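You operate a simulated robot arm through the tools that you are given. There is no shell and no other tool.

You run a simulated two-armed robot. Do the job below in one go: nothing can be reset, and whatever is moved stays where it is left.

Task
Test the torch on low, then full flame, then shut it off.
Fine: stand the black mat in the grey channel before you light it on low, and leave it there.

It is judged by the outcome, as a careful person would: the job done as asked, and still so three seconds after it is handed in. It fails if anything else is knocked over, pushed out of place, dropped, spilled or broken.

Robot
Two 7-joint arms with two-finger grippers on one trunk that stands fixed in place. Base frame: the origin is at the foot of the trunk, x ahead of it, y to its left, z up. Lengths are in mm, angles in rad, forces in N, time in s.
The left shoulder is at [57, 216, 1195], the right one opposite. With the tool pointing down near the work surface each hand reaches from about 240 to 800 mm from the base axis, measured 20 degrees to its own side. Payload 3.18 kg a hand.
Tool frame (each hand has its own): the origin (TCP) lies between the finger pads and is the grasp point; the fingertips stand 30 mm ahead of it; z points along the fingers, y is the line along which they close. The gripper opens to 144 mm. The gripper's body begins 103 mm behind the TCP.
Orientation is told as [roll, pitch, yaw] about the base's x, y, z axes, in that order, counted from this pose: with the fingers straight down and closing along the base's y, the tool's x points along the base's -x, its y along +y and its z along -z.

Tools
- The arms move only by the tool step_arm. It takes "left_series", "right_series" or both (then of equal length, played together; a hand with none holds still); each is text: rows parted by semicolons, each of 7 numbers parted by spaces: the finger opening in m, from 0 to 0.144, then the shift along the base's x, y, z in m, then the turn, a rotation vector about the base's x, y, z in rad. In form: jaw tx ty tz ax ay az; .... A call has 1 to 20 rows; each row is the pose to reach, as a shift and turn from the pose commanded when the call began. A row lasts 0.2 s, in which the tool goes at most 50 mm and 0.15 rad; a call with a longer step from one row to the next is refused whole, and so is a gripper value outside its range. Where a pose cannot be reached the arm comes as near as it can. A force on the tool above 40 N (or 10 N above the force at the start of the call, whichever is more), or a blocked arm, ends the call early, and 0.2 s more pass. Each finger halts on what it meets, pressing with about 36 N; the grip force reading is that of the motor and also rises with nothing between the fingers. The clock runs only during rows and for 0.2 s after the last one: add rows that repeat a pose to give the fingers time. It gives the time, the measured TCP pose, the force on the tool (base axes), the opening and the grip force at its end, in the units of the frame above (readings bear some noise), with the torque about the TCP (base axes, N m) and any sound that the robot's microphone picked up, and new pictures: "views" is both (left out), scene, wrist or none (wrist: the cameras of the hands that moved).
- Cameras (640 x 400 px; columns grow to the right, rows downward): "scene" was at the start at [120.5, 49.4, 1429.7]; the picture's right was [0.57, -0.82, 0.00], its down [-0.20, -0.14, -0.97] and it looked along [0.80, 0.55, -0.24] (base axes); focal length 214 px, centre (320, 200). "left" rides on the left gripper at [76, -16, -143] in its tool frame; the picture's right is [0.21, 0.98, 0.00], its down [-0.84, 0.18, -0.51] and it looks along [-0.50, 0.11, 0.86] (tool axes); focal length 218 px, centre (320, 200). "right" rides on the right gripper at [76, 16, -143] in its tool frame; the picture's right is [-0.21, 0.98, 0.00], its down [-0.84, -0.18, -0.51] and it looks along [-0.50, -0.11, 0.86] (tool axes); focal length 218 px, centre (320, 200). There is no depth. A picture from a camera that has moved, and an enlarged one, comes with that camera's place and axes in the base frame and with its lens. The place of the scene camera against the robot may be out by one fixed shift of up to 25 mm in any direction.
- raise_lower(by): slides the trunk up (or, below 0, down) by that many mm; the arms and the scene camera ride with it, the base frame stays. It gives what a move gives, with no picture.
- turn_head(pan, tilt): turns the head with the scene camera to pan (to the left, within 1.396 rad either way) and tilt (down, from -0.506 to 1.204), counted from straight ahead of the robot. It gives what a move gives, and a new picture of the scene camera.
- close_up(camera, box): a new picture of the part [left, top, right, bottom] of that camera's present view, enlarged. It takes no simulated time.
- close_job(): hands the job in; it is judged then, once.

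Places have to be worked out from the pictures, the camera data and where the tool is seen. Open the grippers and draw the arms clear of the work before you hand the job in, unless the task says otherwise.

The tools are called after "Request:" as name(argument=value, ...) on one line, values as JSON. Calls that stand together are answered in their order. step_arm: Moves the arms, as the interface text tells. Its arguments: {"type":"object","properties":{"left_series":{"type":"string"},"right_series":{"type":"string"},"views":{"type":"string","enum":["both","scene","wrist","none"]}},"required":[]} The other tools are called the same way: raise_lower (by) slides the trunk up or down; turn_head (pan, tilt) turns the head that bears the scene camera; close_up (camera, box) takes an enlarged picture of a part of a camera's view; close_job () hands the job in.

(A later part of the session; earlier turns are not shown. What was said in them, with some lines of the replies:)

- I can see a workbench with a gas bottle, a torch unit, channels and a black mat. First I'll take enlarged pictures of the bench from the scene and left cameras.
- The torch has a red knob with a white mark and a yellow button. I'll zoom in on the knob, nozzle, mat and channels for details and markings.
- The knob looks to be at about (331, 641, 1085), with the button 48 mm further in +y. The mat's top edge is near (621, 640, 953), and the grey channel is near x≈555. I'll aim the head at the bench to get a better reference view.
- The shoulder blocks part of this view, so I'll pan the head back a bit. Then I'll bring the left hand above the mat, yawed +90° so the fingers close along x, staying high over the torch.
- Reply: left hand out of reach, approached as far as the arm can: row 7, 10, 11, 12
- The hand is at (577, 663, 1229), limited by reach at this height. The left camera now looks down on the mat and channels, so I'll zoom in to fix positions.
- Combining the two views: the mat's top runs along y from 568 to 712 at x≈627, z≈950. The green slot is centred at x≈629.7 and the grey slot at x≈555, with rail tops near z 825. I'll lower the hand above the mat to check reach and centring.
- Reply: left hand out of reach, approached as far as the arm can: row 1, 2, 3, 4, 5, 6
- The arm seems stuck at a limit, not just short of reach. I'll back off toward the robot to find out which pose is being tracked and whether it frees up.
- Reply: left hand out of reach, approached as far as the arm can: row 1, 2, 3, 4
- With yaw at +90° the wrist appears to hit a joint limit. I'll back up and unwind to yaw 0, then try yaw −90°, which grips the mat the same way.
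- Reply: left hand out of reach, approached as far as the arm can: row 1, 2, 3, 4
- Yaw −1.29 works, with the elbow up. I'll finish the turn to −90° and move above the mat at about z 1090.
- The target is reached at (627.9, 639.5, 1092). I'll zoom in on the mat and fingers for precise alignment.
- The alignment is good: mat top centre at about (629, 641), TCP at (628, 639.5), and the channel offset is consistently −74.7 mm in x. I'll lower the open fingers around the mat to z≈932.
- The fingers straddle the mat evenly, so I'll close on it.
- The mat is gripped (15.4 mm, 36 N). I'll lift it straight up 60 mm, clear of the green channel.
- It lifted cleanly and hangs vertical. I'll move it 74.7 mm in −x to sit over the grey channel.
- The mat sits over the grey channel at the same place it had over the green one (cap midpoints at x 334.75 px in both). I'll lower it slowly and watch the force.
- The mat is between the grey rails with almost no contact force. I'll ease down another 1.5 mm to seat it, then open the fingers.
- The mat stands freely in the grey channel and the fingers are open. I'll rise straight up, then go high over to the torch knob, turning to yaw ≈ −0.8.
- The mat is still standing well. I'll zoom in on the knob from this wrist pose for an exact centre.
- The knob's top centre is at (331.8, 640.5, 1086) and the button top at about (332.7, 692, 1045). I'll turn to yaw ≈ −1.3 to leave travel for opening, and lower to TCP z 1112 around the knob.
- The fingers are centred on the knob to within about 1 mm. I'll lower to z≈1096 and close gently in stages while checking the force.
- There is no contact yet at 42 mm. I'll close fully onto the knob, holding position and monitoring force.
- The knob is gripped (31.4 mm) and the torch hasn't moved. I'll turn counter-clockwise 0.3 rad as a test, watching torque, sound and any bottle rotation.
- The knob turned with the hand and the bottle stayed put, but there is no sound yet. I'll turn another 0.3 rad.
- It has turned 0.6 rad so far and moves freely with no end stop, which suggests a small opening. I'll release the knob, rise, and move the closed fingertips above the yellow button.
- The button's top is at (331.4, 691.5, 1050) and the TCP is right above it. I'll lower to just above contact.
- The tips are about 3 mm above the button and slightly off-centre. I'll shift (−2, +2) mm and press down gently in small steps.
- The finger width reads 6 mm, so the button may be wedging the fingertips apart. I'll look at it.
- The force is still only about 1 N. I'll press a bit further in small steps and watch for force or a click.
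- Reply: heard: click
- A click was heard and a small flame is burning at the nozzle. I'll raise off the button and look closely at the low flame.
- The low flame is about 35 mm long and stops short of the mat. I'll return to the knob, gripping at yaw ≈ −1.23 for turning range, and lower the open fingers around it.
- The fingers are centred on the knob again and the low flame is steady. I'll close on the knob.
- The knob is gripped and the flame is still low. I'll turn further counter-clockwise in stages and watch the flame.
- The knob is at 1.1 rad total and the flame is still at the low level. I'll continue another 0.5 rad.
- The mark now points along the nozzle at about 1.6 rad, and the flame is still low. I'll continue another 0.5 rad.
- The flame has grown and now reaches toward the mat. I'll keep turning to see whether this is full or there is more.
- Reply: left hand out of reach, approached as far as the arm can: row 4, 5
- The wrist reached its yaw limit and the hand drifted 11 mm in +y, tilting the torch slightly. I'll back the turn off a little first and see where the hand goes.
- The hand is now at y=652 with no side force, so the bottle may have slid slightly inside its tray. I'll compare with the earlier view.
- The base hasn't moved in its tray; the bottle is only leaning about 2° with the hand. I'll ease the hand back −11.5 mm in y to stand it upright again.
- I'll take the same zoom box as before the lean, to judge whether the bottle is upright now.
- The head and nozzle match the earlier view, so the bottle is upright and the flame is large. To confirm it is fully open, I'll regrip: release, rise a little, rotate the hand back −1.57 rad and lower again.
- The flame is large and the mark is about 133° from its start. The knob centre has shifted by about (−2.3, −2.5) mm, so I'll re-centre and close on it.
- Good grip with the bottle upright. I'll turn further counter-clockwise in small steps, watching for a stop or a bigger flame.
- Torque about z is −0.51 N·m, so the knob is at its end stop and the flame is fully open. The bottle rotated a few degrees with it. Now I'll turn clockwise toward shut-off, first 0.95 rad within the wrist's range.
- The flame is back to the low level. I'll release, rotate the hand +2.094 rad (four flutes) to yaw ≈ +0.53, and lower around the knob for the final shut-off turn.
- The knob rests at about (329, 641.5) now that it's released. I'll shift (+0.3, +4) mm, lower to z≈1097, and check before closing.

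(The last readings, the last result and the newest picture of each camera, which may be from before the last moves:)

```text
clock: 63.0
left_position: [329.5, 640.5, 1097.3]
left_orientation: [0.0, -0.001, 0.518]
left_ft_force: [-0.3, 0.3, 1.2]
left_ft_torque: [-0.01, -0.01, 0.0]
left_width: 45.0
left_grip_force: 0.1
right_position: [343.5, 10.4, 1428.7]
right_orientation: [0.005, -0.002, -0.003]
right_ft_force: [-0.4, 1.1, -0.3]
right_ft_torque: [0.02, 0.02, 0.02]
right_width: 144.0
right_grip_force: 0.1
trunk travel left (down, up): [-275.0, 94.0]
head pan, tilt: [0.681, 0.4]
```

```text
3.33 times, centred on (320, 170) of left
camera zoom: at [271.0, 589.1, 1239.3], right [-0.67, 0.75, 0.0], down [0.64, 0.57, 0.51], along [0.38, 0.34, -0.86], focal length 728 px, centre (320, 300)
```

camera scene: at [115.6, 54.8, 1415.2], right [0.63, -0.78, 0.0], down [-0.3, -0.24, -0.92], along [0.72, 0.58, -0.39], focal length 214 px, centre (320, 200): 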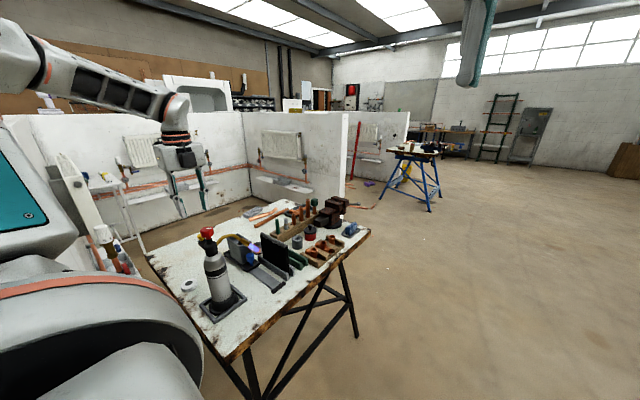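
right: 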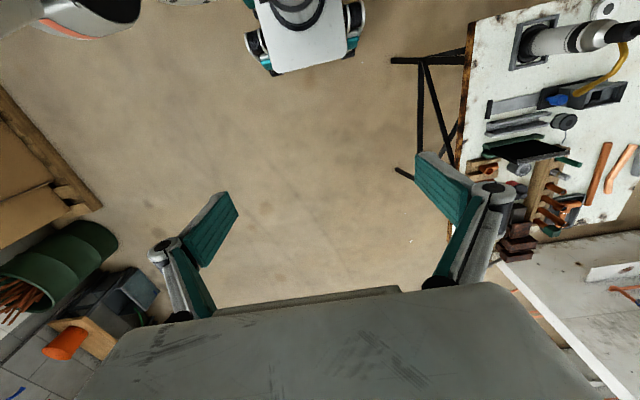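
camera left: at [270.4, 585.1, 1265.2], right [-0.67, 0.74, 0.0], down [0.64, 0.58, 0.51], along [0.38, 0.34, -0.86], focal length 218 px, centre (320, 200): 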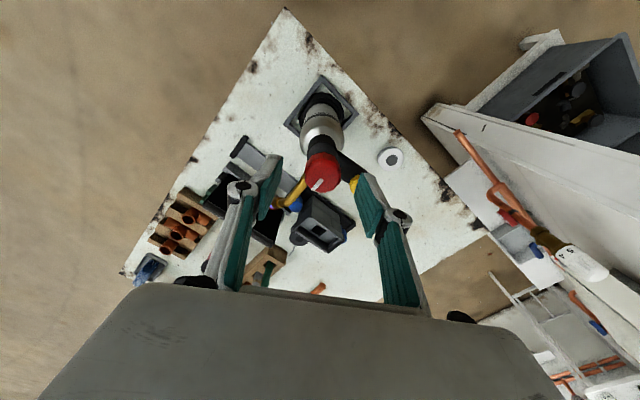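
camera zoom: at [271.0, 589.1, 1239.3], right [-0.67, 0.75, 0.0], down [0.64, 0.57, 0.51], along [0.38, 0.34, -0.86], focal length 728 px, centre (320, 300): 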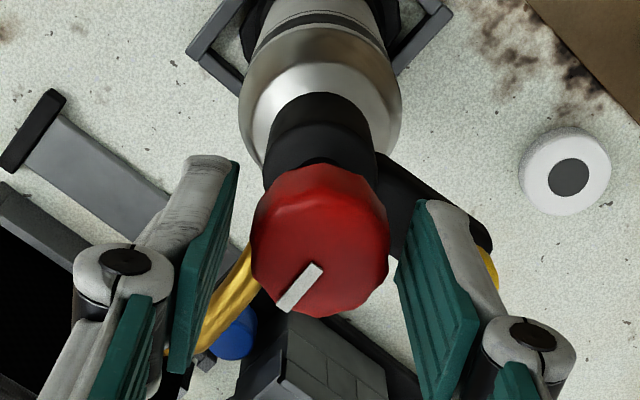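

The knob is centred between the fingers, so I'll close on it.

Request:
step_arm(left_series="0.038 0 0 0 0 0 0; 0.034 0 0 0 0 0 0; 0.031 0 0 0 0 0 0; 0.02 0 0 0 0 0 0; 0.0 0 0 0 0 0 0; 0.0 0 0 0 0 0 0", views="none")

Request:
step_arm(left_series="0.0 0 0 0 0 0 -0.1; 0.0 0 0 0 0 0 -0.2; 0.0 0 0 0 0 0 -0.3; 0.0 0 0 0 0 0 -0.4; 0.0 0 0 0 0 0 -0.5; 0.0 0 0 0 0 0 -0.6; 0.0 0 0 0 0 0 -0.7; 0.0 0 0 0 0 0 -0.8; 0.0 0 0 0 0 0 -0.9; 0.0 0 0 0 0 0 -1.0; 0.0 0 0 0 0 0 -1.1; 0.0 0 0 0 0 0 -1.2; 0.0 0 0 0 0 0 -1.3; 0.0 0 0 0 0 0 -1.3", views="none")

Request:
close_up(camera="scene", box=[170, 195, 290, 285])

Request:
close_up(camera="left", box=[260, 110, 380, 230])

```text
clock: 64.4
left_position: [330.3, 641.4, 1097.8]
left_orientation: [0.001, -0.001, 0.52]
left_ft_force: [0.5, -0.5, 0.6]
left_ft_torque: [-0.04, -0.03, 0.0]
left_width: 31.3
left_grip_force: 36.4
right_position: [343.2, 10.0, 1428.8]
right_orientation: [0.005, -0.002, -0.004]
right_ft_force: [-0.5, 0.2, 0.5]
right_ft_torque: [0.02, 0.01, 0.01]
right_width: 143.9
right_grip_force: 0.0
trunk travel left (down, up): [-275.0, 94.0]
head pan, tilt: [0.681, 0.4]
```

```text
clock: 67.4
left_position: [329.1, 642.0, 1097.2]
left_orientation: [-0.002, 0.0, -0.783]
left_ft_force: [-0.2, -1.7, 0.8]
left_ft_torque: [-0.21, 0.03, -0.03]
left_width: 31.7
left_grip_force: 35.7
right_position: [342.5, 9.6, 1428.7]
right_orientation: [0.005, -0.002, -0.002]
right_ft_force: [-0.3, -0.1, 0.8]
right_ft_torque: [-0.01, -0.03, 0.01]
right_width: 144.0
right_grip_force: 0.0
trunk travel left (down, up): [-275.0, 94.0]
head pan, tilt: [0.681, 0.4]
```

```text
4.44 times, centred on (230, 240) of scene
camera zoom: at [115.4, 54.3, 1415.2], right [0.63, -0.78, 0.0], down [-0.3, -0.24, -0.92], along [0.72, 0.58, -0.39], focal length 953 px, centre (720, 22)
```

zoom: 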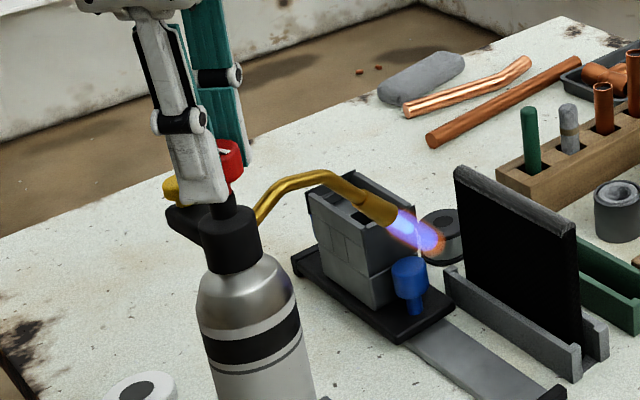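

```text
3.33 times, centred on (320, 170) of left
camera zoom: at [263.3, 683.5, 1239.6], right [0.54, 0.84, 0.0], down [0.72, -0.47, 0.51], along [0.43, -0.28, -0.86], focal length 728 px, centre (320, 300)
```

zoom: 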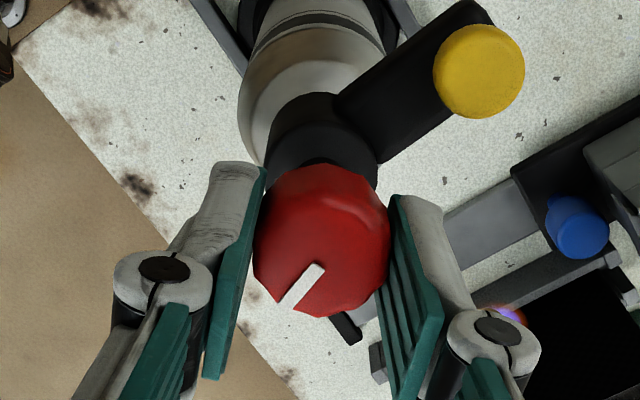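

Still a low flame with about 0.25 rad to go. I'll continue clockwise in smaller steps until it shuts off at the stop.

Request:
step_arm(left_series="0.0 0 0 0 0 0 -0.06; 0.0 0 0 0 0 0 -0.12; 0.0 0 0 0 0 0 -0.18; 0.0 0 0 0 0 0 -0.24; 0.0 0 0 0 0 0 -0.24", views="none")

Request:
close_up(camera="scene", box=[170, 195, 290, 285])

Request:
close_up(camera="left", box=[260, 110, 380, 230])

```text
clock: 68.6
left_position: [329.2, 641.4, 1097.1]
left_orientation: [0.0, 0.001, -1.021]
left_ft_force: [0.6, -1.9, 2.6]
left_ft_torque: [-0.11, -0.2, -0.01]
left_width: 31.3
left_grip_force: 36.3
right_position: [342.0, 8.8, 1428.7]
right_orientation: [0.005, -0.002, -0.003]
right_ft_force: [0.5, 0.4, 0.2]
right_ft_torque: [0.02, 0.02, 0.0]
right_width: 143.9
right_grip_force: 0.0
trunk travel left (down, up): [-275.0, 94.0]
head pan, tilt: [0.681, 0.4]
```

```text
4.44 times, centred on (230, 240) of scene
camera zoom: at [115.4, 54.3, 1415.2], right [0.63, -0.78, 0.0], down [-0.3, -0.24, -0.92], along [0.72, 0.58, -0.39], focal length 953 px, centre (720, 22)
```

zoom: 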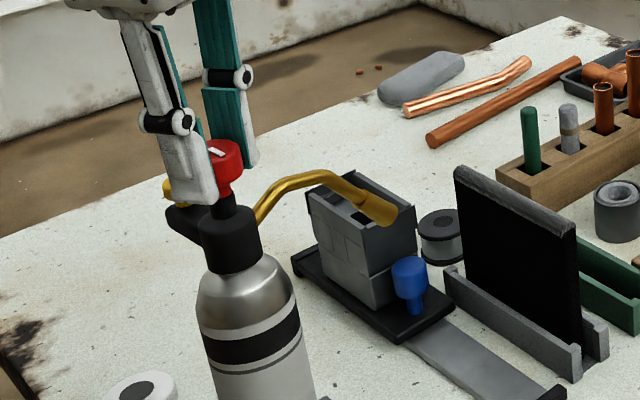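

```text
3.33 times, centred on (320, 170) of left
camera zoom: at [274.9, 697.8, 1239.7], right [0.73, 0.69, 0.0], down [0.59, -0.63, 0.51], along [0.35, -0.37, -0.86], focal length 728 px, centre (320, 300)
```

zoom: 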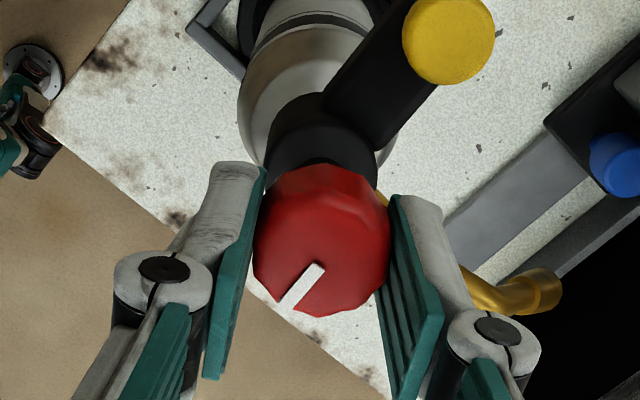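

The flame is out. I'll turn a little further to seat the knob against its off-stop, which should also nudge the bottle back toward its original heading.

Request:
step_arm(left_series="0.0 0 0 0 0 0 -0.05; 0.0 0 0 0 0 0 -0.1; 0.0 0 0 0 0 0 -0.1", views="none")

Request:
close_up(camera="scene", box=[170, 195, 290, 285])

Request:
close_up(camera="left", box=[260, 110, 380, 230])

```text
clock: 69.4
left_position: [327.4, 641.1, 1098.8]
left_orientation: [0.0, -0.002, -1.121]
left_ft_force: [-0.5, -0.5, 3.6]
left_ft_torque: [0.51, 0.21, 0.21]
left_width: 31.0
left_grip_force: 36.3
right_position: [341.9, 9.3, 1429.0]
right_orientation: [0.005, -0.002, -0.003]
right_ft_force: [0.1, -0.5, -0.1]
right_ft_torque: [0.0, 0.0, -0.03]
right_width: 144.2
right_grip_force: 0.1
trunk travel left (down, up): [-275.0, 94.0]
head pan, tilt: [0.681, 0.4]
```

```text
4.44 times, centred on (230, 240) of scene
camera zoom: at [115.3, 54.3, 1415.2], right [0.63, -0.78, 0.0], down [-0.3, -0.24, -0.92], along [0.72, 0.58, -0.39], focal length 953 px, centre (720, 22)
```

zoom: 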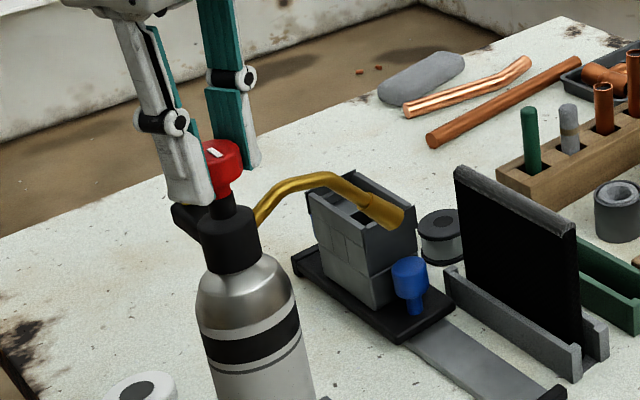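

```text
3.33 times, centred on (320, 170) of left
camera zoom: at [280.4, 703.2, 1239.6], right [0.79, 0.61, 0.0], down [0.53, -0.68, 0.51], along [0.31, -0.4, -0.86], focal length 728 px, centre (320, 300)
```

zoom: 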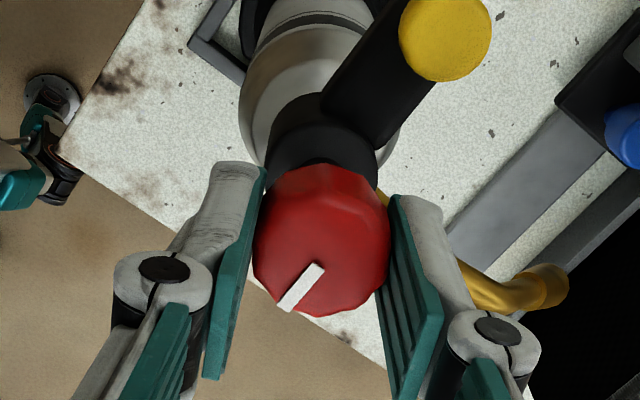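

Torque is +0.21 N·m, so the valve is at its off-stop and the bottle is rotating back. One more 0.05 rad brings the nozzle close to its original heading.

Request:
step_arm(left_series="0.0 0 0 0 0 0 -0.03; 0.0 0 0 0 0 0 -0.06; 0.0 0 0 0 0 0 -0.06", views="none")

Request:
close_up(camera="scene", box=[170, 195, 290, 285])

Request:
close_up(camera="scene", box=[195, 270, 255, 325])

```text
clock: 70.2
left_position: [328.6, 641.4, 1097.3]
left_orientation: [0.0, 0.0, -1.183]
left_ft_force: [-2.7, 0.0, 3.0]
left_ft_torque: [0.33, 0.27, 0.22]
left_width: 31.6
left_grip_force: 36.1
right_position: [343.5, 9.8, 1428.4]
right_orientation: [0.005, 0.0, -0.002]
right_ft_force: [-0.5, 0.2, 0.5]
right_ft_torque: [-0.01, 0.03, 0.0]
right_width: 144.1
right_grip_force: 0.1
trunk travel left (down, up): [-275.0, 94.0]
head pan, tilt: [0.681, 0.4]
```

```text
4.44 times, centred on (230, 240) of scene
camera zoom: at [115.1, 54.4, 1415.2], right [0.63, -0.78, 0.0], down [-0.3, -0.24, -0.92], along [0.72, 0.58, -0.39], focal length 953 px, centre (720, 22)
```

zoom: 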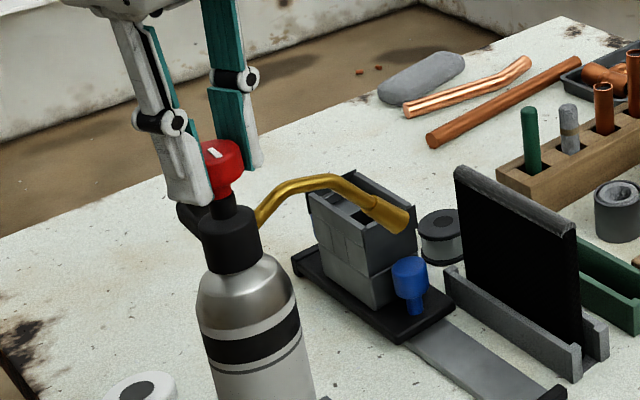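

```text
7.27 times, centred on (225, 298) of scene
camera zoom: at [115.1, 54.4, 1415.2], right [0.63, -0.78, 0.0], down [-0.3, -0.24, -0.92], along [0.72, 0.58, -0.39], focal length 1560 px, centre (1011, -509)
```

zoom: 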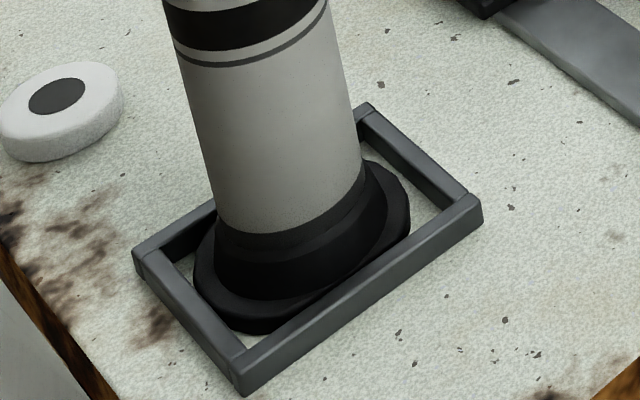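

The nozzle is back at nearly its original heading, the flame is off and the base sits in its tray. I'll open the fingers gradually and rise straight up.

Request:
step_arm(left_series="0.034 0 0 0 0 0 0; 0.038 0 0 0 0 0 0; 0.045 0 0 0 0 0 0; 0.065 0 0 0 0 0 0; 0.065 0 0 0 0 0 0; 0.065 0 0 0.02 0 0 0; 0.065 0 0 0.06 0 0 0; 0.065 0 0 0.10 0 0 0; 0.065 0 0 0.14 0 0 0; 0.065 0 0 0.18 0 0 0; 0.065 0 0 0.22 0 0 0", views="both")

Request:
close_up(camera="scene", box=[170, 195, 290, 285])

Request:
close_up(camera="left", box=[260, 80, 420, 220])

```text
clock: 72.6
left_position: [329.0, 640.7, 1317.8]
left_orientation: [0.001, -0.001, -1.18]
left_ft_force: [-0.3, -0.2, -0.6]
left_ft_torque: [0.04, -0.03, 0.06]
left_width: 65.1
left_grip_force: 0.1
right_position: [344.3, 8.2, 1428.0]
right_orientation: [0.006, -0.003, -0.003]
right_ft_force: [0.0, -0.5, 0.5]
right_ft_torque: [0.05, -0.01, -0.02]
right_width: 143.8
right_grip_force: 0.2
trunk travel left (down, up): [-275.0, 94.0]
head pan, tilt: [0.681, 0.4]
camera scene: at [115.6, 54.1, 1415.2], right [0.63, -0.78, 0.0], down [-0.3, -0.24, -0.92], along [0.72, 0.58, -0.39], focal length 214 px, centre (320, 200)
camera left: at [285.2, 705.0, 1460.4], right [0.83, 0.56, 0.0], down [0.49, -0.71, 0.51], along [0.29, -0.42, -0.86], focal length 218 px, centre (320, 200)
```

scene: 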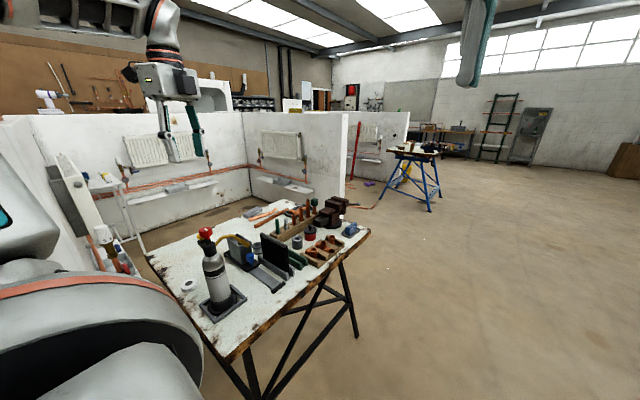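
left: 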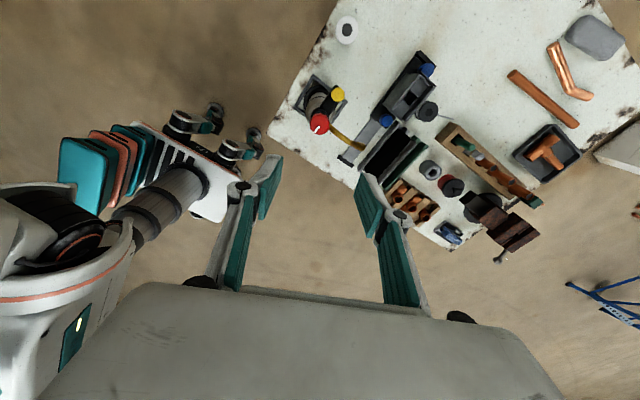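

```text
4.44 times, centred on (230, 240) of scene
camera zoom: at [115.6, 54.1, 1415.2], right [0.63, -0.78, 0.0], down [-0.3, -0.24, -0.92], along [0.72, 0.58, -0.39], focal length 953 px, centre (720, 22)
```

zoom: 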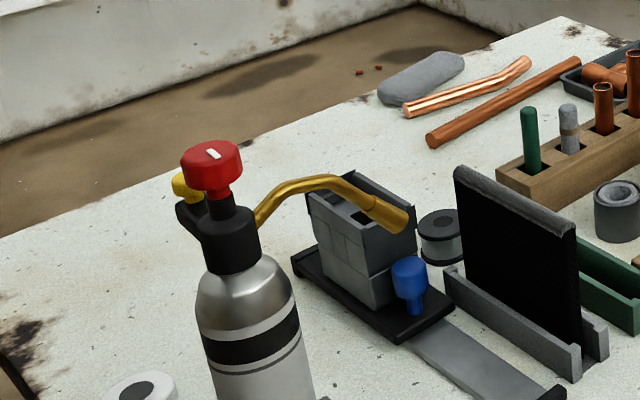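

```text
2.86 times, centred on (340, 150) of left
camera zoom: at [285.2, 705.0, 1460.4], right [0.83, 0.56, 0.0], down [0.49, -0.71, 0.51], along [0.29, -0.42, -0.86], focal length 624 px, centre (263, 343)
```

zoom: 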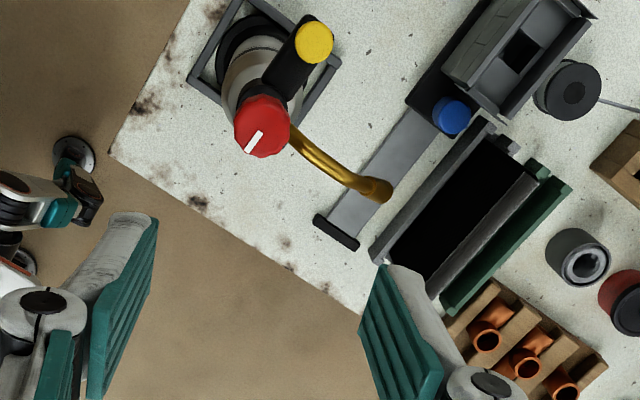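

The torch stands upright with the flame out, the knob's mark is back at its start position, and the mat stands in the grey channel. I'll draw the left arm up and away, then do a final check.

Request:
step_arm(left_series="0.08 0.01 -0.02 0.03 0 0 0.13; 0.1 0.025 -0.045 0.06 0 0 0.26; 0.12 0.045 -0.07 0.085 0 0 0.39; 0.144 0.06 -0.095 0.1 0 0 0.52; 0.144 0.07 -0.11 0.1 0 0 0.65; 0.144 0.07 -0.11 0.1 0 0 0.78; 0.144 0.07 -0.11 0.1 0 0 0.91; 0.144 0.07 -0.11 0.1 0 0 1.04; 0.144 0.07 -0.11 0.1 0 0 1.17; 0.144 0.07 -0.11 0.1 0 0 1.18; 0.144 0.07 -0.11 0.1 0 0 1.18", views="both")

Request:
close_up(camera="scene", box=[150, 190, 380, 340])

Request:
close_up(camera="left", box=[270, 30, 530, 290])

Request:
close_up(camera="left", box=[320, 50, 440, 125])

Request:
close_up(camera="left", box=[300, 110, 420, 195])

```text
clock: 75.0
left_position: [399.4, 530.5, 1417.4]
left_orientation: [-0.001, -0.001, 0.0]
left_ft_force: [-0.2, -0.5, -0.1]
left_ft_torque: [-0.03, 0.02, -0.02]
left_width: 144.2
left_grip_force: 0.1
right_position: [342.2, 9.8, 1428.9]
right_orientation: [0.004, -0.001, -0.002]
right_ft_force: [-0.4, -0.5, -0.2]
right_ft_torque: [0.0, 0.01, -0.03]
right_width: 143.8
right_grip_force: 0.0
trunk travel left (down, up): [-275.0, 94.0]
head pan, tilt: [0.681, 0.4]
camera scene: at [115.6, 54.7, 1415.2], right [0.63, -0.78, 0.0], down [-0.3, -0.24, -0.92], along [0.72, 0.58, -0.39], focal length 214 px, centre (320, 200)
camera left: at [322.9, 515.1, 1559.4], right [-0.21, 0.98, 0.0], down [0.84, 0.18, 0.51], along [0.5, 0.11, -0.86], focal length 218 px, centre (320, 200)
```

scene: 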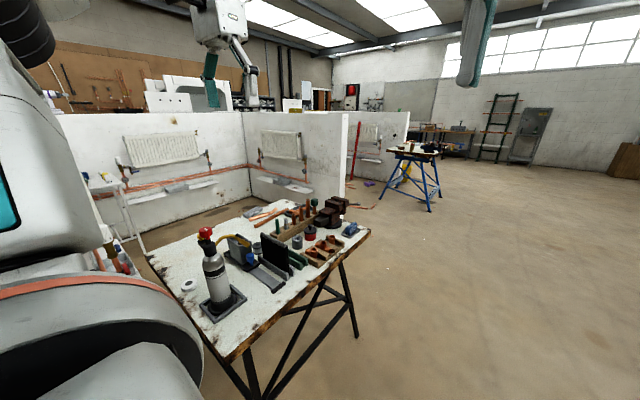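
left: 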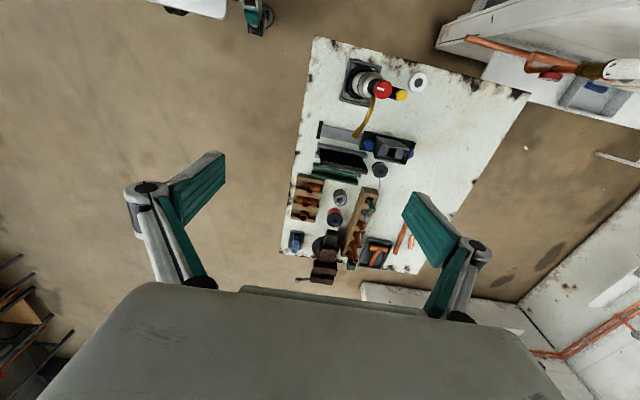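

```text
2.67 times, centred on (265, 265) of scene
camera zoom: at [115.6, 54.7, 1415.2], right [0.63, -0.78, 0.0], down [-0.3, -0.24, -0.92], along [0.72, 0.58, -0.39], focal length 572 px, centre (467, 27)
```

zoom: 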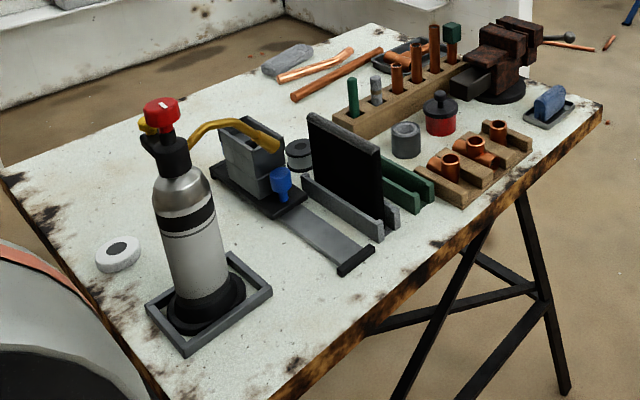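

```text
1.54 times, centred on (400, 160) of left
camera zoom: at [322.9, 515.1, 1559.4], right [-0.21, 0.98, 0.0], down [0.84, 0.18, 0.51], along [0.5, 0.11, -0.86], focal length 336 px, centre (197, 262)
```

zoom: 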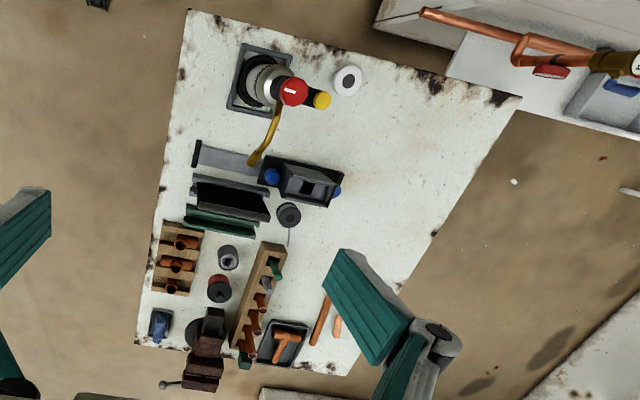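

```text
5.33 times, centred on (380, 88) of left
camera zoom: at [322.9, 515.1, 1559.4], right [-0.21, 0.98, 0.0], down [0.84, 0.18, 0.51], along [0.5, 0.11, -0.86], focal length 1164 px, centre (0, 800)
```

zoom: 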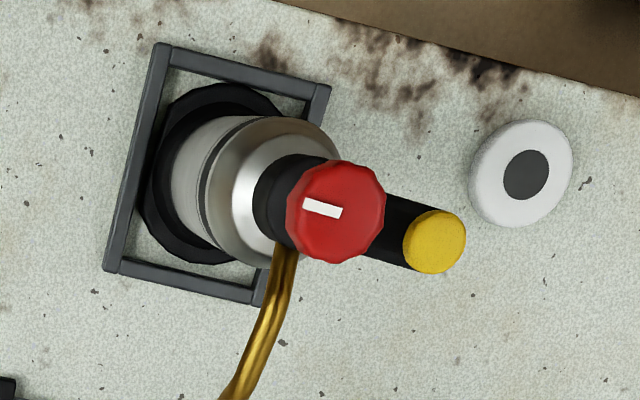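

```text
4.71 times, centred on (360, 152) of left
camera zoom: at [322.9, 515.1, 1559.4], right [-0.21, 0.98, 0.0], down [0.84, 0.18, 0.51], along [0.5, 0.11, -0.86], focal length 1027 px, centre (132, 424)
```

zoom: 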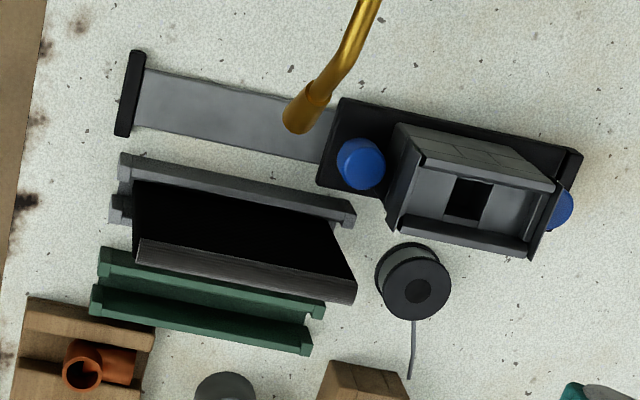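

Everything matches the starting layout, except that the mat now stands in the grey channel. The torch is upright in its tray with the knob at its off mark and no flame, and both arms are clear with grippers open. I'll hand the job in.

Request:
close_job()

```text
The job is handed in.
```

The torch was lit on low, opened to full flame and shut off. The black mat stands in the grey channel, where I put it before lighting, and I've handed the job in.

- **Low:** I lit it with the yellow button, and it burned with a short, steady flame of about 35 mm.
- **Full:** I turned the knob counter-clockwise to its end stop. The flame grew until it reached the mat. The change from low to full came between about 90° and 120° of knob turn, with nothing visible in between.
- **Off:** I turned the knob clockwise against its off stop and the flame went out. The white mark is back where it started.

**Bottle movement:** At full, my wrist ran out of travel and the bottle leaned about 2°. At the end stop it also rotated a few degrees. I stood it upright and turned it back, so it now sits in its tray within a few millimetres of its original place and heading. Nothing else on the bench looks disturbed, and both arms are clear with the grippers open.
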